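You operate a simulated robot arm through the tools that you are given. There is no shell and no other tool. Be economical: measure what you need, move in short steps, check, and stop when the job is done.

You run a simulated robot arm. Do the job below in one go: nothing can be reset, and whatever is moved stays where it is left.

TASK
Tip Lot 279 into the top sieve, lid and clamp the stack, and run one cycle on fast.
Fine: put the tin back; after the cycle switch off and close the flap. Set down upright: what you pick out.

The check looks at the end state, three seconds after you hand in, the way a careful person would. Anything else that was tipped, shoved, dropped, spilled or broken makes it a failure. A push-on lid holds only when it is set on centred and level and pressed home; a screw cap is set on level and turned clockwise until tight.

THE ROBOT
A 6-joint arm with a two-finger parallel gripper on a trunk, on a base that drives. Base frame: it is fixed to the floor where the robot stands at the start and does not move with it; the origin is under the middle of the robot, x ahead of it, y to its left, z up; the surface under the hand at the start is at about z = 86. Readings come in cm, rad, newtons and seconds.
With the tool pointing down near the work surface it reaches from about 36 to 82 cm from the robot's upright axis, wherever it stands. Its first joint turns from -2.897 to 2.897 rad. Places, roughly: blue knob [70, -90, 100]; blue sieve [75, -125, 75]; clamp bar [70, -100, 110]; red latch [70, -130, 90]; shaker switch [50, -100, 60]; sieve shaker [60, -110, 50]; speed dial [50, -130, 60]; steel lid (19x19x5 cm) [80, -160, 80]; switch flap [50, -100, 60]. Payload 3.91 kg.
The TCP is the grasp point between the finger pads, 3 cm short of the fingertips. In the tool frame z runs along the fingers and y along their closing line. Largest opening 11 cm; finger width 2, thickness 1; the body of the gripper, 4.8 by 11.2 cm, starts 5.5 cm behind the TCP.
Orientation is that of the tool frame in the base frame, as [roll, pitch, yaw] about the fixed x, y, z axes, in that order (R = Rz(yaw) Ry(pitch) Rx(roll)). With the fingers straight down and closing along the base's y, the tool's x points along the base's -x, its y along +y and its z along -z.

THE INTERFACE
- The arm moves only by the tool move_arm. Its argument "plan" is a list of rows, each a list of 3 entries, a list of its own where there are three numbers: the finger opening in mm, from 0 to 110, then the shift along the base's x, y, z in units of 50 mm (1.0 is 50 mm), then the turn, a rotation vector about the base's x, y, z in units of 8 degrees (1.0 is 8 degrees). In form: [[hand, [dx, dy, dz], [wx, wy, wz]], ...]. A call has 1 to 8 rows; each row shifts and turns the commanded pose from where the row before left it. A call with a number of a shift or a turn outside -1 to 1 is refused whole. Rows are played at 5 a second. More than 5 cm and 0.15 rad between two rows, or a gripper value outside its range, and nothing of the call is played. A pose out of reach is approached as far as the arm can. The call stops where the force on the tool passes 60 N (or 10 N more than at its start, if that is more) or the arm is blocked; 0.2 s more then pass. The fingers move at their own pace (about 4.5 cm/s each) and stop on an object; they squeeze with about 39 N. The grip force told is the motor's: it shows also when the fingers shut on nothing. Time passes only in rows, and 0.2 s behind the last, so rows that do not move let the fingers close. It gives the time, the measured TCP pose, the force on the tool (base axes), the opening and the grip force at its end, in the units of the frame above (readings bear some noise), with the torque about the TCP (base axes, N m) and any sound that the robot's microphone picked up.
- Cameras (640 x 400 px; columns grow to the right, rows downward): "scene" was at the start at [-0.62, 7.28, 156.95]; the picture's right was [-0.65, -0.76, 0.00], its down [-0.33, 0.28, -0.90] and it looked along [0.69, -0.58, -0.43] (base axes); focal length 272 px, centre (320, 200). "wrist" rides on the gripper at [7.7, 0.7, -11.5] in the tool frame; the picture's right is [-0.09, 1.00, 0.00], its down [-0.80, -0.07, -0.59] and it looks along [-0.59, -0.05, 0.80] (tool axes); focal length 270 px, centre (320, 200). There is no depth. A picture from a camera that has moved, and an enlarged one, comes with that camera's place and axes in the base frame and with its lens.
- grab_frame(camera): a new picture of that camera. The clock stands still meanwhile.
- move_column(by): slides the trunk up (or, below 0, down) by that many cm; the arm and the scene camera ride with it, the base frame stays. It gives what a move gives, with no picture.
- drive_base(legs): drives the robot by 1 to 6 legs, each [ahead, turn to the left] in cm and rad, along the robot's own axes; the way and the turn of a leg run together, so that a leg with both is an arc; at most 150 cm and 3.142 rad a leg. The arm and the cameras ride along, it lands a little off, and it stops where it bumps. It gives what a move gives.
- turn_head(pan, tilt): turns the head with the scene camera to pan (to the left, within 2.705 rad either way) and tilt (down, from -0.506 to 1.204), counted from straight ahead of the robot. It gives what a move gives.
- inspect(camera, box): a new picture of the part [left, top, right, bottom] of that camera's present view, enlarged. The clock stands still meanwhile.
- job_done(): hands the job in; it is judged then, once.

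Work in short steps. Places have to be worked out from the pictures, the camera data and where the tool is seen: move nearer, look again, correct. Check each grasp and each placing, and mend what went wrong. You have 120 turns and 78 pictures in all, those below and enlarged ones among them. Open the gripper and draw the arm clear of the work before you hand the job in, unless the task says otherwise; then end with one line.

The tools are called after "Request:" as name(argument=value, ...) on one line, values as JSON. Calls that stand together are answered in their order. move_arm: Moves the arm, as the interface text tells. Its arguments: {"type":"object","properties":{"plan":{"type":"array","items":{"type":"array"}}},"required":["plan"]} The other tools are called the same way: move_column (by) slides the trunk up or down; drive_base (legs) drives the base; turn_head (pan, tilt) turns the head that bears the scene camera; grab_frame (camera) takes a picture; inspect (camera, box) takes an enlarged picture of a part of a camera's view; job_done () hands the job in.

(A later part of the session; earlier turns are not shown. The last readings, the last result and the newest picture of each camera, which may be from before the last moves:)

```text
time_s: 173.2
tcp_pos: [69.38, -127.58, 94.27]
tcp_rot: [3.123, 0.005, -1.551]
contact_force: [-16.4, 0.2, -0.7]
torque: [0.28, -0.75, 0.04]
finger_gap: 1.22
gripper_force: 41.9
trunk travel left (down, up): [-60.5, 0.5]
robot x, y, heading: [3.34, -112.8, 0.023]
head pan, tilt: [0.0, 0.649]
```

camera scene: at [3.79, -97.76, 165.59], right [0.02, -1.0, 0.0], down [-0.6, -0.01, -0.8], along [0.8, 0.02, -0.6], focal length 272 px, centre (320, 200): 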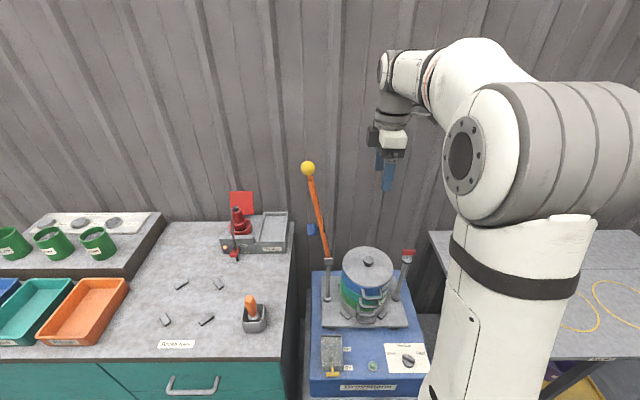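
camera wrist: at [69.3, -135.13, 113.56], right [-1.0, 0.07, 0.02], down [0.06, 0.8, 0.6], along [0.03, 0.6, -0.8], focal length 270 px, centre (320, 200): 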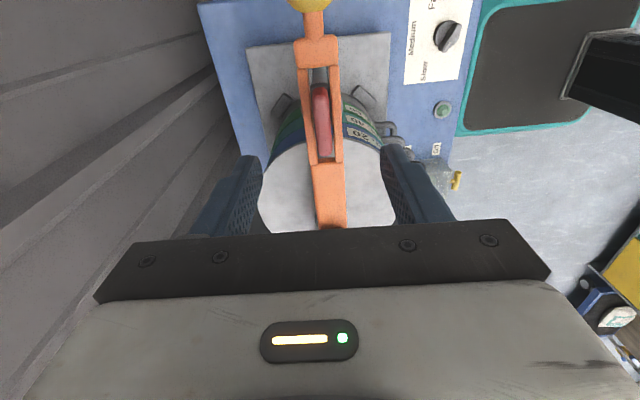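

Latch gripped (1.2 cm). I turn it clockwise about vertical.

Request:
move_arm(plan=[[5, [-0.03, 0, 0], [0, 0, -1]], [5, [0, 0, 0], [0, 0, -1]], [5, [0, 0, 0], [0, 0, -1]], [5, [0, 0, 0], [0, 0, 0]]])

```text
time_s: 174.2
tcp_pos: [69.3, -127.62, 94.26]
tcp_rot: [3.126, 0.006, -1.972]
contact_force: [-9.7, -7.8, -0.2]
torque: [-1.05, -0.74, 0.03]
finger_gap: 1.19
gripper_force: 44.9
trunk travel left (down, up): [-60.5, 0.5]
robot x, y, heading: [3.36, -112.53, 0.027]
head pan, tilt: [0.0, 0.649]
```

Request:
move_arm(plan=[[5, [0, 0, 0], [0, 0, -1]], [5, [0, 0, 0], [0, 0, -1]], [5, [0, 0, 0], [0, 0, -1]], [5, [0, 0, 0], [0, 0, -1]], [5, [0, 0, 0], [0, 0, -1]], [5, [0, 0, 0], [0, 0, -1]], [5, [0, 0, 0], [0, 0, -1]], [5, [0, 0, 0], [0, 0, -1]]])

Request:
inspect(camera="scene", box=[310, 230, 450, 330])

```text
time_s: 176.0
tcp_pos: [69.12, -127.45, 94.31]
tcp_rot: [3.125, 0.008, -3.089]
contact_force: [-20.0, 2.3, 0.7]
torque: [-1.11, -0.15, 0.0]
finger_gap: 1.21
gripper_force: 44.9
trunk travel left (down, up): [-60.5, 0.5]
robot x, y, heading: [3.07, -113.21, 0.024]
head pan, tilt: [0.0, 0.649]
```

```text
4.00 times, centred on (380, 280) of scene
camera zoom: at [3.49, -97.72, 165.59], right [0.02, -1.0, 0.0], down [-0.6, -0.02, -0.8], along [0.8, 0.02, -0.6], focal length 1090 px, centre (80, -120)
```

zoom: 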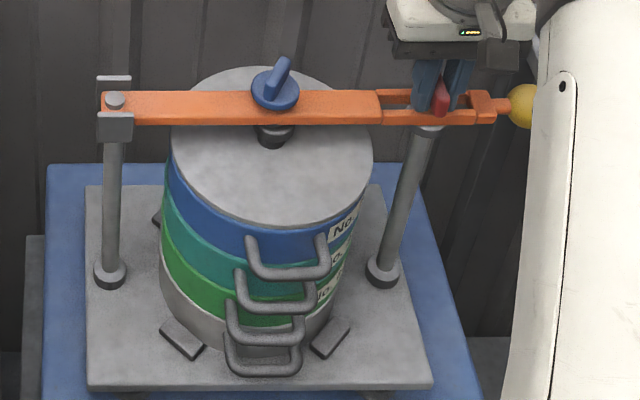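

The latch now lies across the bar. I release it, rise and go over the blue knob.

Request:
move_arm(plan=[[50, [0, 0, 0], [0, 0, 0]], [50, [0, 0, 0], [0, 0, 0]], [50, [0, 0, 0.7], [0, 0, 0]], [50, [0, 0, 0.9], [0, 0, 0]], [60, [0, 0.7, 0.3], [0, 0, 0]], [60, [0, 0.7, 0], [0, 0, 0]], [60, [0, 0.7, 0], [0, 0, 0]], [60, [0, 0.7, 0], [0, 0, 0]]])

Request:
grab_frame(camera="wrist")

```text
time_s: 177.8
tcp_pos: [69.5, -113.45, 103.72]
tcp_rot: [3.125, 0.007, -3.087]
contact_force: [0.2, 0.3, -0.2]
torque: [-0.03, 0.01, -0.01]
finger_gap: 6.0
gripper_force: 0.0
trunk travel left (down, up): [-60.5, 0.5]
robot x, y, heading: [3.23, -113.2, 0.022]
head pan, tilt: [0.0, 0.649]
```

```text
16 pictures are left
camera wrist: at [61.67, -113.41, 115.08], right [0.03, 1.0, 0.02], down [0.8, -0.04, 0.6], along [0.6, -0.01, -0.8], focal length 270 px, centre (320, 200)
```

wrist: 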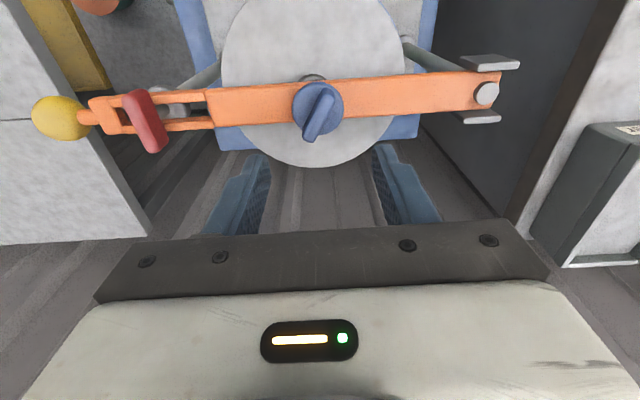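

The latch lies across. The knob's fin points about 22° off x toward -y; I turn the hand -24°, centre at (68.8, -113.5) and descend onto the fin.

Request:
move_arm(plan=[[50, [-0.05, 0, -0.1], [0, 0, -1]], [50, [-0.05, 0, -0.2], [0, 0, -1]], [50, [-0.04, 0, -0.4], [0, 0, -1]], [50, [0, 0, -0.5], [0, 0, 0]], [50, [0, 0, -0.3], [0, 0, 0]], [5, [0, 0, 0], [0, 0, 0]], [5, [0, 0, 0], [0, 0, 0]], [5, [0, 0, 0], [0, 0, 0]]])

Request:
grab_frame(camera="wrist")

```text
time_s: 179.6
tcp_pos: [68.86, -113.33, 96.22]
tcp_rot: [3.126, 0.007, 2.777]
contact_force: [2.3, 9.6, 0.6]
torque: [0.33, -0.14, 0.04]
finger_gap: 4.12
gripper_force: 44.9
trunk travel left (down, up): [-60.5, 0.5]
robot x, y, heading: [3.09, -113.06, 0.021]
head pan, tilt: [0.0, 0.649]
```

```text
15 pictures are left
camera wrist: at [61.61, -110.22, 107.47], right [0.44, 0.9, 0.02], down [0.72, -0.36, 0.6], along [0.54, -0.25, -0.8], focal length 270 px, centre (320, 200)
```

wrist: 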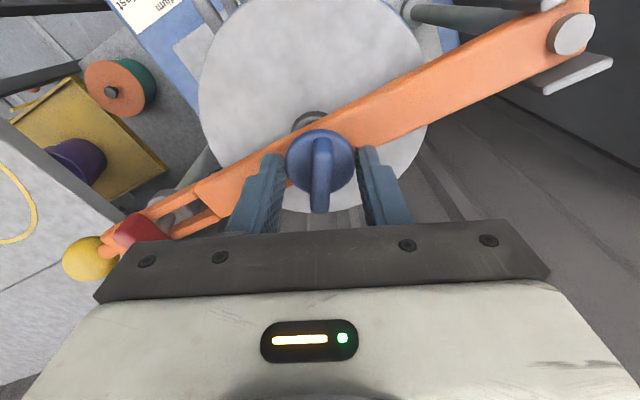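

The fingers hold the knob's disc (4.1 cm) squarely. I turn it clockwise (seen from above) and watch the torque.

Request:
move_arm(plan=[[5, [0, 0, 0], [0, 0, -1]], [5, [0, 0, 0], [0, 0, -1]], [5, [0, 0, 0], [0, 0, -1]], [5, [0, 0, 0], [0, 0, -1]], [5, [0, 0, 0], [0, 0, -1]], [5, [0, 0, 0], [0, 0, -1]], [5, [0, 0, 0], [0, 0, 0]]])

```text
time_s: 181.2
tcp_pos: [68.77, -113.24, 96.27]
tcp_rot: [3.124, 0.009, 1.94]
contact_force: [12.1, 22.8, -0.9]
torque: [0.76, -0.79, 0.01]
finger_gap: 4.13
gripper_force: 45.0
trunk travel left (down, up): [-60.5, 0.5]
robot x, y, heading: [3.42, -112.64, 0.021]
head pan, tilt: [0.0, 0.649]
```

Request:
move_arm(plan=[[5, [0.02, 0.04, 0], [0, 0, -1]], [5, [0, 0, 0], [0, 0, -1]], [5, [0, 0, 0], [0, 0, -1]], [5, [0, 0, 0], [0, 0, -1]], [5, [0, 0, 0], [0, 0, 0]]])

Request:
grab_frame(camera="wrist")

```text
time_s: 182.4
tcp_pos: [68.87, -113.31, 96.07]
tcp_rot: [3.124, 0.006, 1.379]
contact_force: [16.4, 5.8, 2.4]
torque: [-0.04, -0.8, 0.03]
finger_gap: 4.12
gripper_force: 45.2
trunk travel left (down, up): [-60.5, 0.5]
robot x, y, heading: [2.94, -112.98, 0.026]
head pan, tilt: [0.0, 0.649]
```

```text
14 pictures are left
camera wrist: at [70.81, -105.75, 107.46], right [0.96, -0.28, 0.02], down [-0.23, -0.77, 0.6], along [-0.15, -0.58, -0.8], focal length 270 px, centre (320, 200)
```

wrist: 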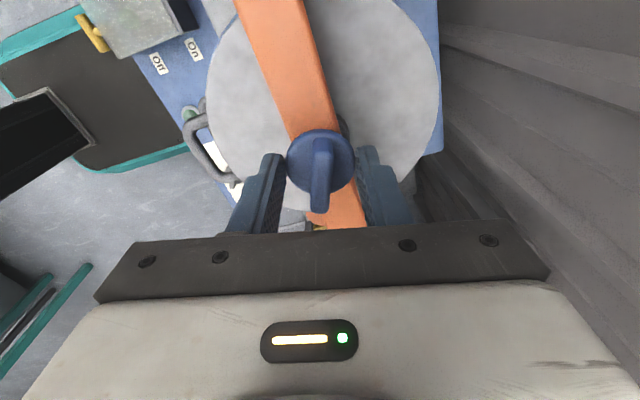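

The knob turned along with the hand (80°). Continue.

Request:
move_arm(plan=[[5, [0.02, 0, 0], [0, 0, -1]], [5, [0, 0, 0], [0, 0, -1]], [5, [0, 0, 0], [0, 0, -1]], [5, [0, 0, 0], [0, 0, -1]], [5, [0, 0, 0], [0, 0, -1]], [5, [0, 0, 0], [0, 0, -1]], [5, [0, 0, 0], [0, 0, -1]], [5, [0, 0, 0], [0, 0, 0]]])

```text
time_s: 184.2
tcp_pos: [68.87, -113.42, 96.25]
tcp_rot: [3.124, 0.008, 0.403]
contact_force: [5.2, -4.3, 4.3]
torque: [-0.11, 0.26, 1.4]
finger_gap: 4.05
gripper_force: 44.9
trunk travel left (down, up): [-60.5, 0.5]
robot x, y, heading: [2.89, -112.74, 0.024]
head pan, tilt: [0.0, 0.649]
```

Torque has risen to 1.4 N·m: the knob is tight. I release, rise, and unwind the hand.

Request:
move_arm(plan=[[5, [0, 0, 0], [0, 0, -0.5]], [5, [0, 0, 0], [0, 0, 0]], [70, [0, 0, 0], [0, 0, 0]], [70, [0, 0, 0], [0, 0, 0]], [70, [0, 0, 0.6], [0, 0, 0]], [70, [0, 0, 0.9], [0, 0, 0]], [70, [-0.2, 0, 0.5], [0, 0, 1]], [70, [-0.2, 0, 0], [0, 0, 1]]])

Request:
move_arm(plan=[[70, [-0.2, 0, 0], [0, 0, 1]], [70, [-0.2, 0, 0], [0, 0, 1]], [70, [-0.2, 0, 0], [0, 0, 1]], [70, [-0.2, 0, 0], [0, 0, 1]], [70, [-0.2, 0, 0], [0, 0, 1]], [70, [-0.2, 0, 0], [0, 0, 1]], [70, [-0.2, 0, 0], [0, 0, 1]], [70, [-0.2, 0, 0], [0, 0, 1]]])

Request:
move_arm(plan=[[70, [-0.2, -0.2, 0], [0, 0, 1]], [70, [-0.2, -0.2, 0], [0, 0, 1]], [70, [-0.2, -0.2, 0], [0, 0, 1]], [70, [-0.2, -0.2, 0], [0, 0, 1]], [70, [-0.2, -0.2, 0], [0, 0, 1]], [70, [-0.2, -0.2, 0], [0, 0, 1]], [70, [0, 0, 0], [0, 0, 1]], [70, [0, 0, 0], [0, 0, 1]]])

Request:
inspect(camera="scene", box=[300, 230, 450, 400])

```text
time_s: 186.0
tcp_pos: [66.92, -113.52, 106.21]
tcp_rot: [3.126, 0.007, 0.613]
contact_force: [-0.2, 0.7, -0.1]
torque: [-0.01, -0.01, -0.02]
finger_gap: 7.0
gripper_force: 0.1
trunk travel left (down, up): [-60.5, 0.5]
robot x, y, heading: [3.36, -113.25, 0.026]
head pan, tilt: [0.0, 0.649]
```

```text
time_s: 187.8
tcp_pos: [58.7, -113.33, 106.17]
tcp_rot: [3.125, 0.008, 1.733]
contact_force: [0.1, -1.0, 0.7]
torque: [0.01, 0.01, -0.03]
finger_gap: 7.01
gripper_force: 0.2
trunk travel left (down, up): [-60.5, 0.5]
robot x, y, heading: [3.16, -112.84, 0.023]
head pan, tilt: [0.0, 0.649]
```

```text
time_s: 189.6
tcp_pos: [52.86, -119.33, 106.1]
tcp_rot: [3.127, 0.006, 2.85]
contact_force: [1.0, 0.7, 0.0]
torque: [0.01, -0.02, 0.01]
finger_gap: 7.01
gripper_force: 0.0
trunk travel left (down, up): [-60.5, 0.5]
robot x, y, heading: [3.05, -113.33, 0.022]
head pan, tilt: [0.0, 0.649]
```

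```text
2.35 times, centred on (375, 315) of scene
camera zoom: at [3.79, -97.76, 165.59], right [0.02, -1.0, 0.0], down [-0.6, -0.01, -0.8], along [0.8, 0.02, -0.6], focal length 641 px, centre (191, -71)
```

zoom: 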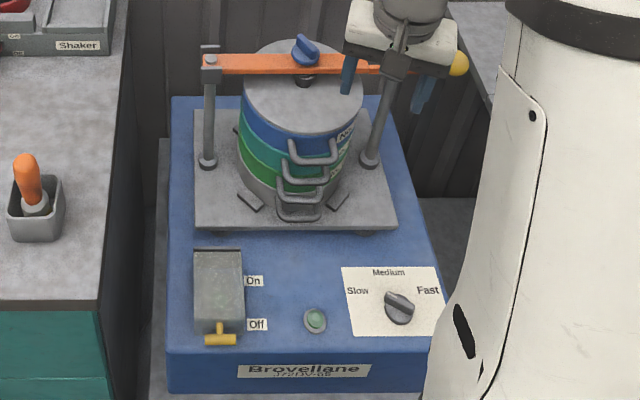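

Clamp done: bar down, latched, knob tight. Dial works out at about (47.6, -127.7, 61.8), apparently set to Slow. I move over it and lower the trunk to look.

Request:
move_arm(plan=[[70, [-0.4, -0.6, 0], [0, 0, 1]], [70, [-0.4, -0.6, 0], [0, 0, 1]], [70, [-0.25, -0.48, 0], [0, 0, 0]], [70, [0, 0, 0], [0, 0, 0]]])

Request:
move_column(by=-30)

Request:
grab_frame(camera="wrist")

```text
time_s: 190.6
tcp_pos: [47.39, -127.65, 106.07]
tcp_rot: [3.126, 0.007, 3.128]
contact_force: [0.0, 0.0, 0.2]
torque: [-0.02, -0.01, 0.0]
finger_gap: 6.98
gripper_force: 0.1
trunk travel left (down, up): [-60.5, 0.5]
robot x, y, heading: [3.35, -113.2, 0.026]
head pan, tilt: [0.0, 0.649]
```

```text
time_s: 193.6
tcp_pos: [47.36, -127.6, 76.01]
tcp_rot: [3.124, 0.006, 3.124]
contact_force: [0.1, -0.3, -0.7]
torque: [-0.02, 0.01, 0.0]
finger_gap: 7.0
gripper_force: 0.0
trunk travel left (down, up): [-30.5, 30.5]
robot x, y, heading: [3.0, -113.07, 0.022]
head pan, tilt: [0.0, 0.649]
```

```text
12 pictures are left
camera wrist: at [39.64, -126.93, 87.35], right [0.1, 0.99, 0.02], down [0.8, -0.09, 0.6], along [0.6, -0.05, -0.8], focal length 270 px, centre (320, 200)
```

wrist: 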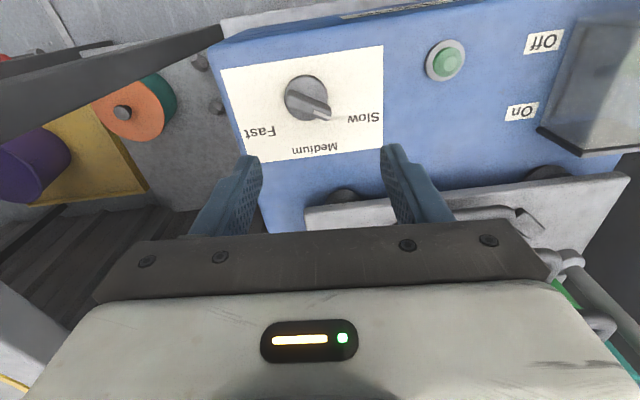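

Pointer is on Slow (≈58° left of ahead), Fast at ≈-60°. I turn the hand to straddle the pointer ridge, centre on (47, -128.3), and descend to z≈64.5.

Request:
move_arm(plan=[[60, [-0.07, -0.14, 0], [0, 0, 1]], [60, [0, 0, 0], [0, 0, 1]], [60, [0, 0, 0], [0, 0, 1]], [60, [0, 0, 0], [0, 0, 1]], [60, [0, 0, -0.2], [0, 0, 1]], [60, [0, 0, -0.5], [0, 0, 1]], [60, [0, 0, -0.5], [0, 0, 1]], [60, [0, 0, -0.5], [0, 0, 0.4]]])

Request:
grab_frame(camera="wrist")

```text
time_s: 195.4
tcp_pos: [47.1, -128.11, 67.54]
tcp_rot: [3.125, 0.007, -2.122]
contact_force: [0.4, -0.1, 0.3]
torque: [0.0, -0.01, -0.02]
finger_gap: 6.0
gripper_force: 0.0
trunk travel left (down, up): [-30.5, 30.5]
robot x, y, heading: [2.91, -112.68, 0.023]
head pan, tilt: [0.0, 0.649]
```

```text
11 pictures are left
camera wrist: at [42.57, -134.58, 78.87], right [-0.8, 0.6, 0.02], down [0.49, 0.64, 0.6], along [0.35, 0.49, -0.8], focal length 270 px, centre (320, 200)
```

wrist: 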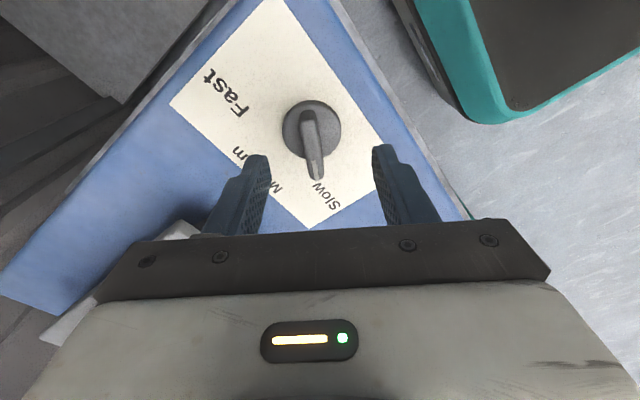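

Ridge is aligned with the hand. Small shift -0.9 cm in y, descend, close.

Request:
move_arm(plan=[[60, [0, -0.18, -0.3], [0, 0, 0]], [60, [0, 0, -0.35], [0, 0, 0]], [60, [0, 0, 0], [0, 0, 0]], [5, [0, 0, 0], [0, 0, 0]], [5, [0, 0, 0], [0, 0, 0]], [5, [0, 0, 0], [0, 0, 0]], [5, [0, 0, 0], [0, 0, 0]]])

```text
time_s: 197.0
tcp_pos: [47.17, -129.01, 64.37]
tcp_rot: [3.125, 0.006, -2.123]
contact_force: [-3.0, 1.7, 3.2]
torque: [-0.32, -0.7, 0.0]
finger_gap: 1.1
gripper_force: 41.3
trunk travel left (down, up): [-30.5, 30.5]
robot x, y, heading: [3.07, -113.33, 0.022]
head pan, tilt: [0.0, 0.649]
```

The fin is held (1.1 cm). Turn clockwise 120° toward Fast.

Request:
move_arm(plan=[[5, [0, 0, 0], [0, 0, -1]], [5, [0, 0, 0], [0, 0, -1]], [5, [0, 0, 0], [0, 0, -1]], [5, [0, 0, 0], [0, 0, -1]], [5, [0, 0, 0], [0, 0, -1]], [5, [0, 0, 0], [0, 0, -1]], [5, [0, 0, 0], [0, 0, -1]], [5, [0, 0, 0], [0, 0, -1]]])

Request:
move_arm(plan=[[5, [0, 0, 0], [0, 0, -1]], [5, [0, 0, 0], [0, 0, -1]], [5, [0, 0, 0], [0, 0, -1]], [5, [0, 0, 0], [0, 0, -1]], [5, [0, 0, 0], [0, 0, -1]], [5, [0, 0, 0], [0, 0, -1]], [5, [0, 0, 0], [0, 0, 0]]])

```text
time_s: 198.6
tcp_pos: [46.91, -128.66, 64.22]
tcp_rot: [3.123, 0.0, -3.065]
contact_force: [-3.4, 18.0, 18.0]
torque: [-0.41, -0.31, 0.09]
finger_gap: 1.13
gripper_force: 44.9
trunk travel left (down, up): [-30.5, 30.5]
robot x, y, heading: [3.35, -113.04, 0.025]
head pan, tilt: [0.0, 0.649]
stopped in row 7: the force on the tool passed its limit at 62 N (the readings are from after the stop); the commanded pose is now the measured one
```

```text
time_s: 199.5
tcp_pos: [46.98, -128.49, 64.28]
tcp_rot: [3.12, -0.003, 2.814]
contact_force: [-0.4, 17.9, 22.8]
torque: [-0.48, 0.38, 0.09]
finger_gap: 1.11
gripper_force: 44.3
trunk travel left (down, up): [-30.5, 30.5]
robot x, y, heading: [3.12, -113.16, 0.027]
head pan, tilt: [0.0, 0.649]
stopped in row 4: the force on the tool passed its limit at 62 N (the readings are from after the stop); the commanded pose is now the measured one
```

Turned 77° so far, stopped by off-axis forces. I loosen the grip to re-centre, lift 2 mm, and continue.

Request:
move_arm(plan=[[40, [0, 0, 0.04], [0, 0, 0]], [40, [0, 0.04, 0], [0, 0, 0]], [5, [0, 0, 0], [0, 0, 0]], [5, [0, 0, 0], [0, 0, 0]], [5, [0, 0, 0], [0, 0, 0]]])

Request:
move_arm(plan=[[5, [0, 0, 0], [0, 0, -1]], [5, [0, 0, 0], [0, 0, -1]], [5, [0, 0, 0], [0, 0, -1]], [5, [0, 0, 0], [0, 0, 0]]])

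Request:
grab_frame(camera="wrist")

```text
time_s: 200.7
tcp_pos: [46.84, -128.53, 64.4]
tcp_rot: [3.121, -0.004, 2.814]
contact_force: [-3.0, -5.1, -5.2]
torque: [-1.03, 0.0, -0.04]
finger_gap: 1.12
gripper_force: 41.4
trunk travel left (down, up): [-30.5, 30.5]
robot x, y, heading: [2.98, -112.77, 0.027]
head pan, tilt: [0.0, 0.649]
```

```text
time_s: 201.7
tcp_pos: [47.04, -128.31, 64.34]
tcp_rot: [3.123, -0.003, 2.394]
contact_force: [10.3, 25.5, -12.1]
torque: [0.03, 0.55, 0.14]
finger_gap: 1.1
gripper_force: 44.8
trunk travel left (down, up): [-30.5, 30.5]
robot x, y, heading: [3.12, -113.0, 0.025]
head pan, tilt: [0.0, 0.649]
```

```text
10 pictures are left
camera wrist: at [41.64, -122.77, 75.75], right [0.74, 0.67, 0.02], down [0.53, -0.61, 0.59], along [0.41, -0.43, -0.81], focal length 270 px, centre (320, 200)
```

wrist: 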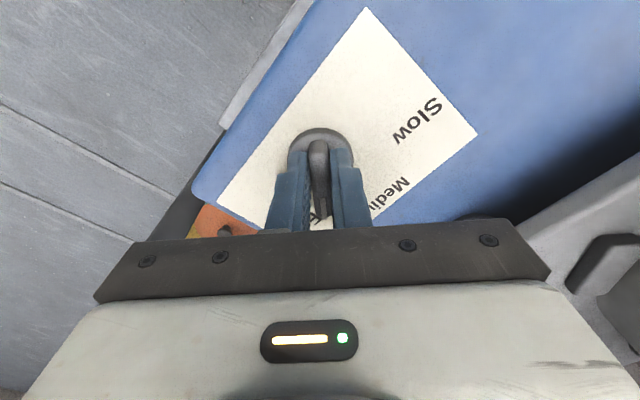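

At ≈-43° now, pointer close to Fast. Two and a half more rows.

Request:
move_arm(plan=[[5, [0.03, 0.06, 0.02], [0, 0, -1]], [5, [0, 0, 0], [0, 0, -1]], [5, [0, 0, 0], [0, 0, -0.4]], [5, [0, 0, 0], [0, 0, 0]]])

Request:
move_arm(plan=[[50, [0, 0, 0], [0, 0, 0]], [50, [0, 0, 0], [0, 0, 0]], [50, [0, 0, 0.6], [0, 0, 0]], [50, [0, 0, 0.9], [0, 0, 0]], [50, [0, 0.4, 0.6], [0, 0, 1]], [50, [0, 0.6, 0], [0, 0, 1]], [50, [0, 0.7, 0], [0, 0, 1]], [50, [0, 0.7, 0], [0, 0, 1]]])

Request:
move_arm(plan=[[0, [-0.2, 0.5, 0], [0, 0, 1]], [0, [-0.2, 0.3, 0], [0, 0, 1]], [0, [-0.2, 0, 0], [0, 0, 1]], [0, [0, 0, 0], [0, 0, 0]]])

Request:
grab_frame(camera="wrist")

```text
time_s: 202.7
tcp_pos: [47.04, -128.18, 64.36]
tcp_rot: [3.123, -0.003, 2.057]
contact_force: [-6.3, -7.4, -21.8]
torque: [-1.12, 0.57, 1.06]
finger_gap: 1.19
gripper_force: 45.1
trunk travel left (down, up): [-30.5, 30.5]
robot x, y, heading: [3.25, -112.88, 0.03]
head pan, tilt: [0.0, 0.649]
```

```text
time_s: 204.5
tcp_pos: [47.21, -116.13, 75.02]
tcp_rot: [3.121, -0.002, 2.619]
contact_force: [-0.4, -1.2, 0.8]
torque: [-0.02, 0.02, 0.02]
finger_gap: 5.0
gripper_force: 0.0
trunk travel left (down, up): [-30.5, 30.5]
robot x, y, heading: [2.98, -113.0, 0.027]
head pan, tilt: [0.0, 0.649]
```

```text
time_s: 205.5
tcp_pos: [43.87, -112.14, 75.09]
tcp_rot: [3.121, -0.002, 3.036]
contact_force: [-0.4, 0.5, -0.3]
torque: [0.0, 0.0, -0.01]
finger_gap: 0.0
gripper_force: 38.5
trunk travel left (down, up): [-30.5, 30.5]
robot x, y, heading: [3.35, -113.56, 0.025]
head pan, tilt: [0.0, 0.649]
```

```text
9 pictures are left
camera wrist: at [36.29, -110.93, 86.41], right [0.19, 0.98, 0.02], down [0.79, -0.17, 0.59], along [0.58, -0.1, -0.81], focal length 270 px, centre (320, 200)
```

wrist: 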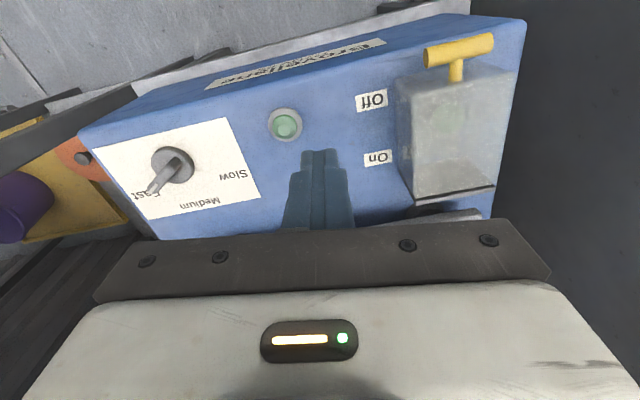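

Dial reads Fast. The flap is hinged at the back (x≈55) with a yellow T-handle in front at about (41.5, -100.5, 63). I move over the T-bar for a closer look.

Request:
move_arm(plan=[[90, [-0.1, 0.6, 0], [0, 0, 0.75]], [90, [-0.15, 0.6, 0], [0, 0, 0]], [90, [-0.15, 0.6, -0.2], [0, 0, 0]], [90, [-0.08, 0.53, -0.3], [0, 0, 0]], [90, [0, 0, 0], [0, 0, 0]]])

Request:
grab_frame(camera="wrist")

```text
time_s: 206.7
tcp_pos: [41.52, -100.54, 72.37]
tcp_rot: [3.12, -0.003, 3.141]
contact_force: [0.4, 0.6, 0.2]
torque: [-0.04, -0.02, -0.03]
finger_gap: 8.98
gripper_force: 0.1
trunk travel left (down, up): [-30.5, 30.5]
robot x, y, heading: [3.07, -112.79, 0.021]
head pan, tilt: [0.0, 0.649]
```

```text
8 pictures are left
camera wrist: at [33.92, -100.05, 83.7], right [0.09, 1.0, 0.02], down [0.8, -0.08, 0.59], along [0.59, -0.04, -0.81], focal length 270 px, centre (320, 200)
```

wrist: 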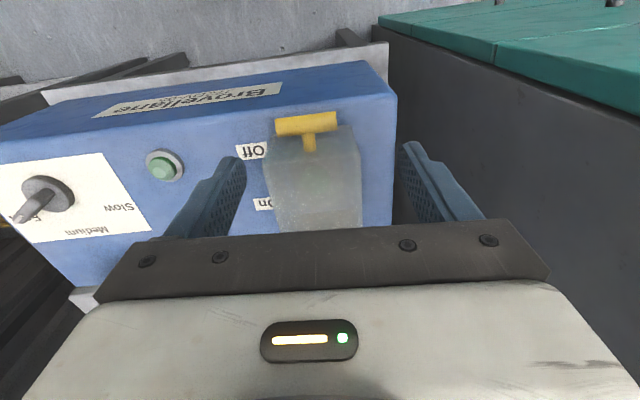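

T-bar: centre (40.9, -101.4, 64.6), ~4.5 cm long. I take it by its ends with the fingertips so it can pivot in the pads.

Request:
move_arm(plan=[[80, [-0.1, -0.17, -0.4], [0, 0, 0]], [80, [-0.02, 0, -0.5], [0, 0, 0]], [80, [0, 0, -0.3], [0, 0, 0]], [80, [0, 0, 0], [0, 0, 0]], [25, [0, 0, 0], [0, 0, 0]], [25, [0, 0, 0], [0, 0, 0]], [25, [0, 0, 0], [0, 0, 0]], [25, [0, 0, 0], [0, 0, 0]]])

```text
time_s: 208.5
tcp_pos: [40.98, -101.27, 66.39]
tcp_rot: [3.121, -0.002, -3.141]
contact_force: [-0.8, 1.7, -0.9]
torque: [0.09, 0.1, -0.07]
finger_gap: 5.65
gripper_force: 44.6
trunk travel left (down, up): [-30.5, 30.5]
robot x, y, heading: [3.05, -112.75, 0.025]
head pan, tilt: [0.0, 0.649]
```

Bar held by its ends. I lift it along the hinge arc, two steps first.

Request:
move_arm(plan=[[25, [0.234, 0, 0.676], [0, 0, 0]], [25, [0.39, 0, 0.602], [0, 0, 0]], [25, [0, 0, 0], [0, 0, 0]]])

```text
time_s: 209.0
tcp_pos: [42.22, -101.36, 71.21]
tcp_rot: [3.126, -0.025, -3.137]
contact_force: [-13.4, 10.1, 9.8]
torque: [0.71, -0.34, -0.04]
finger_gap: 5.67
gripper_force: 45.2
trunk travel left (down, up): [-30.5, 30.5]
robot x, y, heading: [3.22, -113.15, 0.024]
head pan, tilt: [0.0, 0.649]
stopped in row 2: the force on the tool passed its limit at 65 N (the readings are from after the stop); the commanded pose is now the measured one
```

Force built up; a look at the flap.

Request:
inspect(camera="scene", box=[280, 160, 400, 260])

```text
4.00 times, centred on (340, 210) of scene
camera zoom: at [3.53, -97.68, 135.62], right [0.03, -1.0, 0.0], down [-0.6, -0.02, -0.8], along [0.8, 0.02, -0.6], focal length 1090 px, centre (240, 160)
```

zoom: 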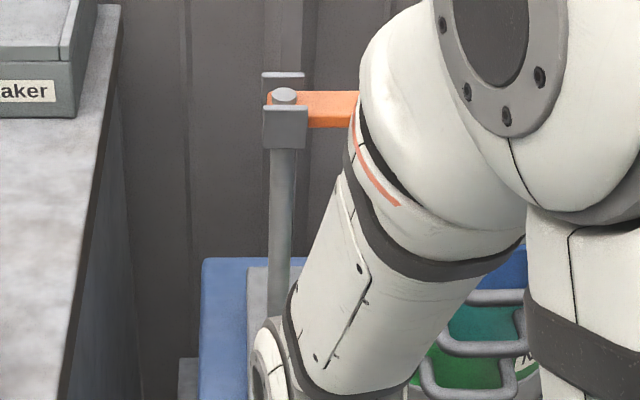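

The arm hides it; I use the wrist camera.

Request:
grab_frame(camera="wrist")

```text
6 pictures are left
camera wrist: at [34.77, -100.84, 82.76], right [0.08, 1.0, 0.01], down [0.82, -0.08, 0.57], along [0.57, -0.04, -0.82], focal length 270 px, centre (320, 200)
```

wrist: 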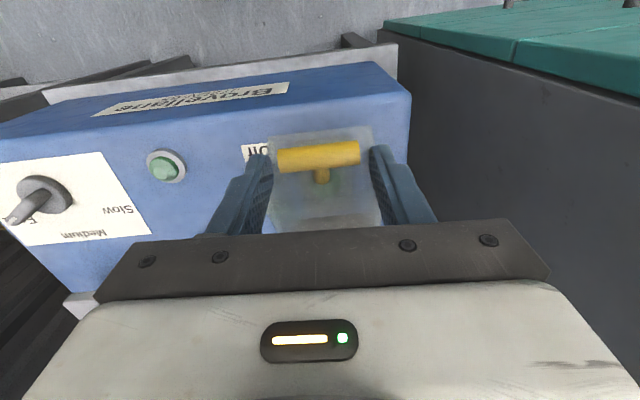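

The fingers hold the flap's sides and the flap has begun to rise (bar up ~4.7 cm). The forces say the arc is steeper than I assumed, so I go on in smaller, more vertical steps.

Request:
move_arm(plan=[[25, [0.0, 0, 0.15], [0, 0, 0]], [25, [0.1, 0, 0.3], [0, 0, 0]], [25, [0.15, 0, 0.3], [0, 0, 0]], [25, [0, 0, 0], [0, 0, 0]]])

```text
time_s: 210.0
tcp_pos: [43.84, -101.29, 74.8]
tcp_rot: [3.127, -0.024, -3.139]
contact_force: [0.7, 13.0, -10.1]
torque: [0.32, 0.87, -0.35]
finger_gap: 5.67
gripper_force: 45.3
trunk travel left (down, up): [-30.5, 30.5]
robot x, y, heading: [3.16, -112.67, 0.026]
head pan, tilt: [0.0, 0.649]
```

Forces are small. Continue the arc.

Request:
move_arm(plan=[[25, [0.25, 0, 0.3], [0, 0, 0]], [25, [0.3, 0, 0.28], [0, 0, 0]], [25, [0, 0, 0], [0, 0, 0]]])

```text
time_s: 210.8
tcp_pos: [46.65, -101.09, 77.75]
tcp_rot: [3.126, -0.025, -3.137]
contact_force: [-7.4, 21.9, -6.7]
torque: [0.52, 1.29, -0.23]
finger_gap: 5.69
gripper_force: 44.5
trunk travel left (down, up): [-30.5, 30.5]
robot x, y, heading: [2.88, -113.05, 0.028]
head pan, tilt: [0.0, 0.649]
```

Request:
move_arm(plan=[[25, [0.35, -0.02, 0.2], [0, 0, 0]], [25, [0.4, -0.02, 0.14], [0, 0, 0]], [25, [0.4, 0, 0.08], [0, 0, 0]], [25, [0, 0, 0], [0, 0, 0]]])

```text
time_s: 211.8
tcp_pos: [52.44, -101.0, 80.05]
tcp_rot: [3.123, -0.018, -3.139]
contact_force: [-6.9, 55.5, 10.2]
torque: [1.45, 0.77, -0.54]
finger_gap: 5.7
gripper_force: 45.1
trunk travel left (down, up): [-30.5, 30.5]
robot x, y, heading: [2.96, -113.0, 0.027]
head pan, tilt: [0.0, 0.649]
```

The side force means the flap wants to sit a bit more to +y; I give 4 mm and take one more step over the top.

Request:
move_arm(plan=[[25, [0, 0.08, 0], [0, 0, 0]], [25, [0.25, 0.04, 0.0], [0, 0, 0]], [25, [0.25, 0, -0.04], [0, 0, 0]], [25, [0, 0, 0], [0, 0, 0]]])

Request:
grab_frame(camera="wrist")

```text
time_s: 212.8
tcp_pos: [54.75, -100.92, 79.58]
tcp_rot: [3.126, -0.023, -3.138]
contact_force: [-0.2, -0.5, 0.2]
torque: [0.02, -0.02, 0.01]
finger_gap: 2.52
gripper_force: 0.1
trunk travel left (down, up): [-30.5, 30.5]
robot x, y, heading: [3.17, -113.55, 0.027]
head pan, tilt: [0.0, 0.649]
```

```text
5 pictures are left
camera wrist: at [47.27, -100.53, 91.14], right [0.08, 1.0, 0.01], down [0.82, -0.08, 0.57], along [0.57, -0.04, -0.82], focal length 270 px, centre (320, 200)
```

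wrist: 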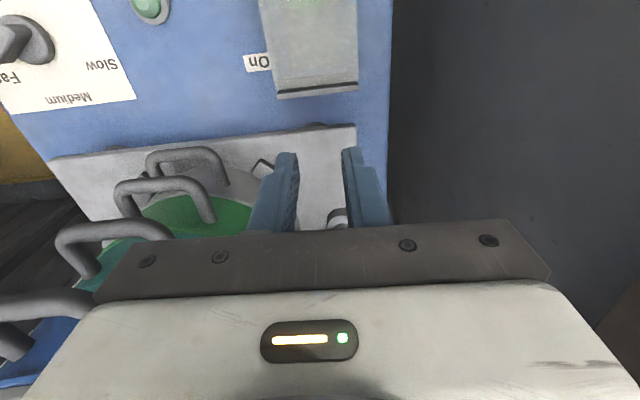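

The fingers slipped off near the top and the flap fell shut again, unharmed. The views agree on a hinge at (53, z 66), radius 12, so my arc was too wide. I go back to the front and re-grip.

Request:
move_arm(plan=[[85, [-0.3, 0, 0.3], [0, 0, 0]], [85, [-0.9, 0, 0], [0, 0, 0]], [85, [-0.9, 0, 0], [0, 0, 0]], [85, [-0.65, -0.02, -0.5], [0, 0, 0]], [85, [0, 0, -0.8], [0, 0, 0]], [85, [0, 0, -0.8], [0, 0, 0]], [85, [0, 0, -0.85], [0, 0.1, 0]], [85, [0, 0, 0], [0, 0.06, 0]]])

Request:
move_arm(plan=[[25, [0, 0, 0], [0, 0, 0]], [25, [0, 0, 0], [0, 0, 0]], [25, [0, 0, 0], [0, 0, 0]], [25, [0, 0, 0], [0, 0, 0]]])

```text
time_s: 214.6
tcp_pos: [41.16, -101.19, 66.5]
tcp_rot: [3.125, -0.046, -3.137]
contact_force: [0.4, -0.2, -0.1]
torque: [0.02, 0.02, 0.01]
finger_gap: 8.52
gripper_force: 0.1
trunk travel left (down, up): [-30.5, 30.5]
robot x, y, heading: [3.33, -113.05, 0.027]
head pan, tilt: [0.0, 0.649]
```

```text
time_s: 215.6
tcp_pos: [40.94, -101.28, 66.47]
tcp_rot: [3.125, -0.047, -3.139]
contact_force: [3.7, -21.9, 0.6]
torque: [-0.54, 0.02, -0.05]
finger_gap: 5.7
gripper_force: 44.8
trunk travel left (down, up): [-30.5, 30.5]
robot x, y, heading: [3.14, -112.74, 0.023]
head pan, tilt: [0.0, 0.649]
```

Same hold (5.7 cm). I relax y by 2 mm and follow the 12 cm arc.

Request:
move_arm(plan=[[25, [0, -0.04, 0], [0, 0, 0]], [25, [0.082, 0, 0.62], [0, 0, 0]], [25, [0.24, 0, 0.578], [0, 0, 0]], [25, [0, 0, 0], [0, 0, 0]]])

Request:
move_arm(plan=[[25, [0.38, 0, 0.498], [0, 0, 0]], [25, [0.498, 0, 0.38], [0, 0, 0]], [25, [0, 0, 0], [0, 0, 0]]])

```text
time_s: 216.6
tcp_pos: [42.15, -101.3, 72.63]
tcp_rot: [3.128, -0.049, -3.136]
contact_force: [-33.5, -0.2, 7.4]
torque: [-0.05, 1.35, -0.04]
finger_gap: 5.67
gripper_force: 45.0
trunk travel left (down, up): [-30.5, 30.5]
robot x, y, heading: [3.2, -112.97, 0.03]
head pan, tilt: [0.0, 0.649]
```

```text
time_s: 217.4
tcp_pos: [46.59, -101.14, 77.14]
tcp_rot: [3.125, -0.041, -3.138]
contact_force: [-34.8, 7.6, 39.3]
torque: [0.31, 1.39, -0.43]
finger_gap: 5.68
gripper_force: 44.7
trunk travel left (down, up): [-30.5, 30.5]
robot x, y, heading: [2.98, -113.13, 0.022]
head pan, tilt: [0.0, 0.649]
```

Pushing inward slightly; I use a 13 cm radius for the rest.

Request:
move_arm(plan=[[25, [0.26, 0, 0.28], [0, 0, 0]], [25, [0.27, 0.02, 0.15], [0, 0, 0]], [25, [0.3, 0.02, 0.06], [0, 0, 0]], [25, [0, 0, 0], [0, 0, 0]]])

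```text
time_s: 218.4
tcp_pos: [51.07, -101.06, 79.37]
tcp_rot: [3.127, -0.044, -3.137]
contact_force: [0.0, -0.1, 0.6]
torque: [-0.01, 0.01, 0.0]
finger_gap: 2.48
gripper_force: 0.0
trunk travel left (down, up): [-30.5, 30.5]
robot x, y, heading: [3.57, -112.87, 0.024]
head pan, tilt: [0.0, 0.649]
```

Slipped again near the top. I re-grip about 1 cm deeper; the gap will also tell whether the flap is shut.

Request:
move_arm(plan=[[85, [-0.3, 0, 0.3], [0, 0, 0]], [85, [-0.9, 0, 0], [0, 0, 0]], [85, [-0.82, -0.04, 0], [0, 0, 0]], [85, [0, 0, -0.8], [0, 0, 0]], [85, [0, 0, -0.8], [0, 0, 0]], [85, [0, 0, -0.8], [0, 0, 0]], [85, [0, 0, -0.6], [0, 0, 0]], [85, [0, 0, 0], [0, 0, 0]]])

Request:
move_arm(plan=[[25, [0, 0, -0.05], [0, 0, 0]], [25, [0, 0, 0], [0, 0, 0]], [25, [0, 0, 0], [0, 0, 0]], [25, [0, 0, 0], [0, 0, 0]]])

```text
time_s: 220.2
tcp_pos: [41.09, -101.17, 65.62]
tcp_rot: [3.126, -0.046, -3.139]
contact_force: [0.4, -0.2, -0.1]
torque: [0.01, 0.03, -0.02]
finger_gap: 8.5
gripper_force: 0.1
trunk travel left (down, up): [-30.5, 30.5]
robot x, y, heading: [3.2, -112.96, 0.026]
head pan, tilt: [0.0, 0.649]
```

```text
time_s: 221.2
tcp_pos: [41.2, -101.21, 65.42]
tcp_rot: [3.124, -0.046, -3.138]
contact_force: [1.3, -8.8, 0.1]
torque: [-0.12, 0.01, 0.01]
finger_gap: 5.66
gripper_force: 45.0
trunk travel left (down, up): [-30.5, 30.5]
robot x, y, heading: [3.2, -112.96, 0.026]
head pan, tilt: [0.0, 0.649]
```

Held again and shut. I swing it in one go on a 12.5 cm arc, tilting the hand a little so the fingertips don't push against the flap's edge.

Request:
move_arm(plan=[[25, [0.066, 0, 0.744], [0, 0, 0]], [25, [0.248, 0, 0.602], [0, 0.3, 0]], [25, [0.398, 0, 0.518], [0, 0.4, 0]], [25, [0.518, 0, 0.398], [0, 0.4, 0]], [25, [0.602, 0, 0.248], [0, 0.4, 0]], [25, [0.56, 0, 0.084], [0, 0.4, 0]], [25, [0.528, 0, -0.04], [0, 0.2, 0]], [25, [0.15, 0, -0.04], [0, 0, 0]]])

```text
time_s: 222.4
tcp_pos: [48.41, -101.03, 78.09]
tcp_rot: [3.121, -0.23, -3.139]
contact_force: [-13.4, 8.6, 29.1]
torque: [0.41, 0.24, -0.19]
finger_gap: 5.69
gripper_force: 45.1
trunk travel left (down, up): [-30.5, 30.5]
robot x, y, heading: [3.11, -113.16, 0.028]
head pan, tilt: [0.0, 0.649]
stopped in row 5: the force on the tool passed its limit at 70 N (the readings are from after the stop); the commanded pose is now the measured one
```

Still holding (5.69) at about 67° open. The force pushes upward, so I follow with a slightly higher path in smaller steps.

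Request:
move_arm(plan=[[25, [0, 0, 0.08], [0, 0, 0]], [25, [0.3, 0, 0.16], [0, 0.3, 0]], [25, [0.35, 0, 0.1], [0, 0.3, 0]], [25, [0, 0, 0], [0, 0, 0]]])

```text
time_s: 223.4
tcp_pos: [51.92, -100.93, 79.17]
tcp_rot: [3.123, -0.321, -3.141]
contact_force: [-5.3, 16.9, -36.9]
torque: [0.13, 0.85, -0.19]
finger_gap: 5.68
gripper_force: 45.5
trunk travel left (down, up): [-30.5, 30.5]
robot x, y, heading: [3.0, -113.01, 0.026]
head pan, tilt: [0.0, 0.649]
```

Still holding, now pulled downward; I go forward and slightly down past the vertical.

Request:
move_arm(plan=[[25, [0.15, 0.03, -0.1], [0, 0, 0]], [25, [0.3, 0.02, -0.02], [0, 0.2, 0]], [25, [0.3, 0, -0.08], [0, 0, 0]], [25, [0, 0, 0], [0, 0, 0]]])

```text
time_s: 224.4
tcp_pos: [55.71, -100.9, 78.88]
tcp_rot: [3.121, -0.336, -3.138]
contact_force: [3.4, -0.3, 44.3]
torque: [-0.27, 0.79, -0.12]
finger_gap: 5.69
gripper_force: 44.7
trunk travel left (down, up): [-30.5, 30.5]
robot x, y, heading: [3.0, -112.83, 0.03]
head pan, tilt: [0.0, 0.649]
```

Past vertical, still holding. One more short step, then release.

Request:
move_arm(plan=[[25, [0.1, 0, 0.08], [0, 0, 0]], [25, [0.25, 0, 0], [0, 0, 0]], [25, [0, 0, 0], [0, 0, 0]]])

```text
time_s: 225.2
tcp_pos: [57.17, -100.91, 78.46]
tcp_rot: [3.123, -0.35, -3.138]
contact_force: [-15.1, 7.5, -15.6]
torque: [0.35, 1.29, -0.09]
finger_gap: 5.68
gripper_force: 44.9
trunk travel left (down, up): [-30.5, 30.5]
robot x, y, heading: [2.8, -113.05, 0.024]
head pan, tilt: [0.0, 0.649]
```

Release and withdraw upward and back.

Request:
move_arm(plan=[[100, [0, 0, 0], [0, 0, 0]], [100, [0, 0, 0], [0, 0, 0]], [100, [0, 0, 0], [0, 0, 0]], [100, [-0.05, 0, 0.4], [0, 0, 0]], [100, [-0.1, 0, 0.6], [0, 0, 0]], [100, [-0.15, 0, 0.6], [0, -0.4, 0]], [100, [-0.4, 0, 0.4], [0, -1, 0]], [100, [-0.8, 0, 0.1], [0, -1, 0]]])

Request:
move_arm(plan=[[0, [-0.9, 0, 0], [0, -0.1, 0]], [0, [-0.8, 0, 0], [0, 0, 0]], [0, [0, 0, -0.3], [0, 0, 0]], [0, [0, 0, 0], [0, 0, 0]]])

Request:
grab_frame(camera="wrist")

```text
time_s: 227.0
tcp_pos: [49.99, -101.06, 89.27]
tcp_rot: [3.123, -0.008, -3.138]
contact_force: [-0.6, -0.3, 0.8]
torque: [-0.03, 0.01, 0.01]
finger_gap: 10.01
gripper_force: 0.0
trunk travel left (down, up): [-30.5, 30.5]
robot x, y, heading: [3.01, -113.12, 0.023]
head pan, tilt: [0.0, 0.649]
```

```text
time_s: 228.0
tcp_pos: [41.39, -100.64, 87.77]
tcp_rot: [3.123, 0.006, -3.138]
contact_force: [-0.3, -0.3, -0.4]
torque: [0.02, -0.01, -0.01]
finger_gap: 1.13
gripper_force: 0.0
trunk travel left (down, up): [-30.5, 30.5]
robot x, y, heading: [3.2, -113.15, 0.027]
head pan, tilt: [0.0, 0.649]
```

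```text
4 pictures are left
camera wrist: at [33.62, -100.39, 99.2], right [0.09, 1.0, 0.02], down [0.8, -0.08, 0.6], along [0.6, -0.04, -0.8], focal length 270 px, centre (320, 200)
```

wrist: 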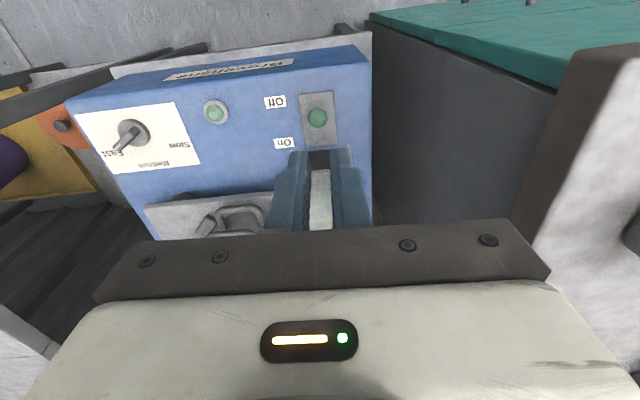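

The flap stays open. I enlarge the switch to see its kind.

Request:
inspect(camera="wrist", box=[260, 80, 360, 160])

```text
5.00 times, centred on (310, 120) of wrist
camera zoom: at [33.62, -100.39, 99.2], right [0.09, 1.0, 0.02], down [0.8, -0.08, 0.6], along [0.6, -0.04, -0.8], focal length 1351 px, centre (370, 600)
```

zoom: 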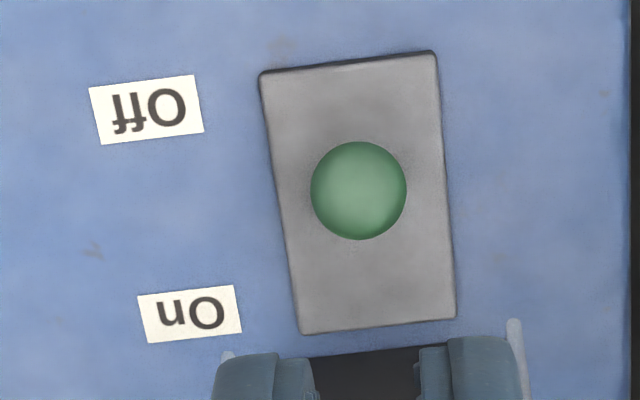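

It is a ball-tipped lever leaning to Off (toward me), ball about (46.5, -99.6, 64). I lower the closed fingers on its near side and push it to On.

Request:
move_arm(plan=[[0, [0.25, 0.18, -0.7], [0, 0, 0]], [0, [0, 0, -0.9], [0, 0, 0]], [0, [0, 0, -0.9], [0, 0, 0]], [0, [0, 0, -0.9], [0, 0, 0]], [0, [0, 0, -0.9], [0, 0, 0]], [0, [0, 0, 0], [0, 0, 0]]])

Request:
move_arm(plan=[[0, [0.3, 0, 0], [0, 0, 0]], [0, [0.3, 0, 0], [0, 0, 0]], [0, [0, 0, 0], [0, 0, 0]]])

```text
time_s: 229.4
tcp_pos: [42.56, -100.0, 66.46]
tcp_rot: [3.123, 0.005, -3.138]
contact_force: [0.1, -0.6, 0.1]
torque: [0.0, 0.04, 0.01]
finger_gap: 0.0
gripper_force: 37.9
trunk travel left (down, up): [-30.5, 30.5]
robot x, y, heading: [3.08, -112.99, 0.028]
head pan, tilt: [0.0, 0.649]
```

```text
time_s: 230.2
tcp_pos: [45.62, -99.88, 66.41]
tcp_rot: [3.122, 0.003, -3.14]
contact_force: [0.0, 0.9, 0.1]
torque: [0.0, 0.06, -0.01]
finger_gap: 0.0
gripper_force: 38.0
trunk travel left (down, up): [-30.5, 30.5]
robot x, y, heading: [3.18, -113.09, 0.025]
head pan, tilt: [0.0, 0.649]
```

Request:
move_arm(plan=[[0, [0.2, 0, 0], [0, 0, 0]], [0, [0.2, 0, 0], [0, 0, 0]], [0, [0, 0, 0], [0, 0, 0]]])

```text
time_s: 231.0
tcp_pos: [47.35, -100.15, 66.35]
tcp_rot: [3.126, 0.002, -3.137]
contact_force: [-29.3, 6.6, 4.7]
torque: [-0.21, -1.74, 0.96]
finger_gap: 0.0
gripper_force: 37.7
trunk travel left (down, up): [-30.5, 30.5]
robot x, y, heading: [3.17, -113.16, 0.032]
head pan, tilt: [0.0, 0.649]
```

The hand's body touched the raised flap (contact 6 cm above the TCP), not the lever. I back off and tilt the fingers forward so only they reach in.

Request:
move_arm(plan=[[0, [-0.5, 0, 0], [0, 0, 0]], [0, [-0.2, 0, 0], [0, -1, 0]], [0, [0, 0, 0], [0, -1, 0]], [0, [0, 0, 0], [0, -1, 0]], [0, [0, 0, 0], [0, -1, 0]], [0, [0, 0, 0], [0, -0.5, 0]], [0, [0, 0, 0], [0, 0, 0]]])

Request:
grab_frame(camera="wrist")

```text
time_s: 232.6
tcp_pos: [43.93, -101.64, 66.12]
tcp_rot: [-3.073, 0.332, -3.138]
contact_force: [-0.3, -0.5, -0.5]
torque: [-0.01, -0.01, 0.0]
finger_gap: 0.0
gripper_force: 38.2
out of reach, approached as far as the arm can: row 3, 4, 5
trunk travel left (down, up): [-30.5, 30.5]
robot x, y, heading: [3.03, -113.35, 0.021]
head pan, tilt: [0.0, 0.649]
```

```text
2 pictures are left
camera wrist: at [32.79, -100.28, 74.38], right [0.1, 0.99, -0.04], down [0.56, -0.03, 0.83], along [0.82, -0.1, -0.56], focal length 270 px, centre (320, 200)
```

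wrist: 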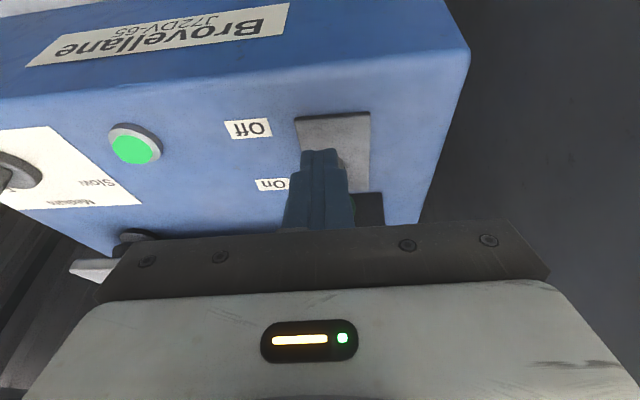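

The lamp is now bright green: the lever did go to On and the cycle is running. I move the fingers slightly clear and wait, listening.

Request:
move_arm(plan=[[0, [0, 0, 0.6], [0, 0, 0]], [0, [0, 0, 0.4], [0, 0, 0]], [0, [0, 0, 0], [0, 0, 0]], [0, [0, 0, 0], [0, 0, 0]], [0, [0, 0, 0], [0, 0, 0]], [0, [0, 0, 0], [0, 0, 0]], [0, [0, 0, 0], [0, 0, 0]], [0, [0, 0, 0], [0, 0, 0]]])

Request:
move_arm(plan=[[0, [0, 0, 0], [0, 0, 0]], [0, [0, 0, 0], [0, 0, 0]], [0, [0, 0, 0], [0, 0, 0]], [0, [0, 0, 0], [0, 0, 0]], [0, [0, 0, 0], [0, 0, 0]], [0, [0, 0, 0], [0, 0, 0]], [0, [0, 0, 0], [0, 0, 0]], [0, [0, 0, 0], [0, 0, 0]]])

Request:
move_arm(plan=[[0, [0, 0, 0], [0, 0, 0]], [0, [0, 0, 0], [0, 0, 0]], [0, [0, 0, 0], [0, 0, 0]], [0, [0, 0, 0], [0, 0, 0]], [0, [0, 0, 0], [0, 0, 0]], [0, [0, 0, 0], [0, 0, 0]], [0, [0, 0, 0], [0, 0, 0]], [0, [0, 0, 0], [0, 0, 0]]])

Request:
move_arm(plan=[[0, [0, 0, 0], [0, 0, 0]], [0, [0, 0, 0], [0, 0, 0]], [0, [0, 0, 0], [0, 0, 0]], [0, [0, 0, 0], [0, 0, 0]], [0, [0, 0, 0], [0, 0, 0]], [0, [0, 0, 0], [0, 0, 0]], [0, [0, 0, 0], [0, 0, 0]], [0, [0, 0, 0], [0, 0, 0]]])

Request:
move_arm(plan=[[0, [0, 0, 0], [0, 0, 0]], [0, [0, 0, 0], [0, 0, 0]], [0, [0, 0, 0], [0, 0, 0]], [0, [0, 0, 0], [0, 0, 0]], [0, [0, 0, 0], [0, 0, 0]], [0, [0, 0, 0], [0, 0, 0]], [0, [0, 0, 0], [0, 0, 0]], [0, [0, 0, 0], [0, 0, 0]]])

```text
time_s: 234.4
tcp_pos: [43.75, -101.68, 71.15]
tcp_rot: [-3.073, 0.331, -3.139]
contact_force: [0.0, -0.1, -0.2]
torque: [-0.02, -0.02, -0.01]
finger_gap: 0.02
gripper_force: 37.5
trunk travel left (down, up): [-30.5, 30.5]
robot x, y, heading: [2.9, -113.35, 0.026]
head pan, tilt: [0.0, 0.649]
```

```text
time_s: 236.2
tcp_pos: [43.72, -101.62, 71.21]
tcp_rot: [-3.073, 0.332, -3.14]
contact_force: [0.3, 0.1, -0.6]
torque: [0.0, 0.03, 0.01]
finger_gap: 0.0
gripper_force: 37.8
trunk travel left (down, up): [-30.5, 30.5]
robot x, y, heading: [3.1, -112.9, 0.027]
head pan, tilt: [0.0, 0.649]
```

```text
time_s: 238.0
tcp_pos: [43.74, -101.74, 71.2]
tcp_rot: [-3.072, 0.331, -3.139]
contact_force: [-0.2, -0.6, -0.6]
torque: [0.01, 0.0, -0.01]
finger_gap: 0.0
gripper_force: 37.8
trunk travel left (down, up): [-30.5, 30.5]
robot x, y, heading: [3.16, -113.05, 0.024]
head pan, tilt: [0.0, 0.649]
```

```text
time_s: 239.8
tcp_pos: [43.69, -101.63, 71.13]
tcp_rot: [-3.075, 0.333, -3.138]
contact_force: [-0.3, 0.3, 0.9]
torque: [-0.01, -0.02, 0.02]
finger_gap: 0.0
gripper_force: 37.9
trunk travel left (down, up): [-30.5, 30.5]
robot x, y, heading: [3.31, -112.94, 0.029]
head pan, tilt: [0.0, 0.649]
```

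```text
time_s: 241.6
tcp_pos: [43.81, -101.68, 71.23]
tcp_rot: [-3.073, 0.331, -3.138]
contact_force: [0.2, -0.1, -0.2]
torque: [0.03, -0.01, 0.01]
finger_gap: 0.0
gripper_force: 37.7
trunk travel left (down, up): [-30.5, 30.5]
robot x, y, heading: [3.2, -112.81, 0.025]
head pan, tilt: [0.0, 0.649]
```

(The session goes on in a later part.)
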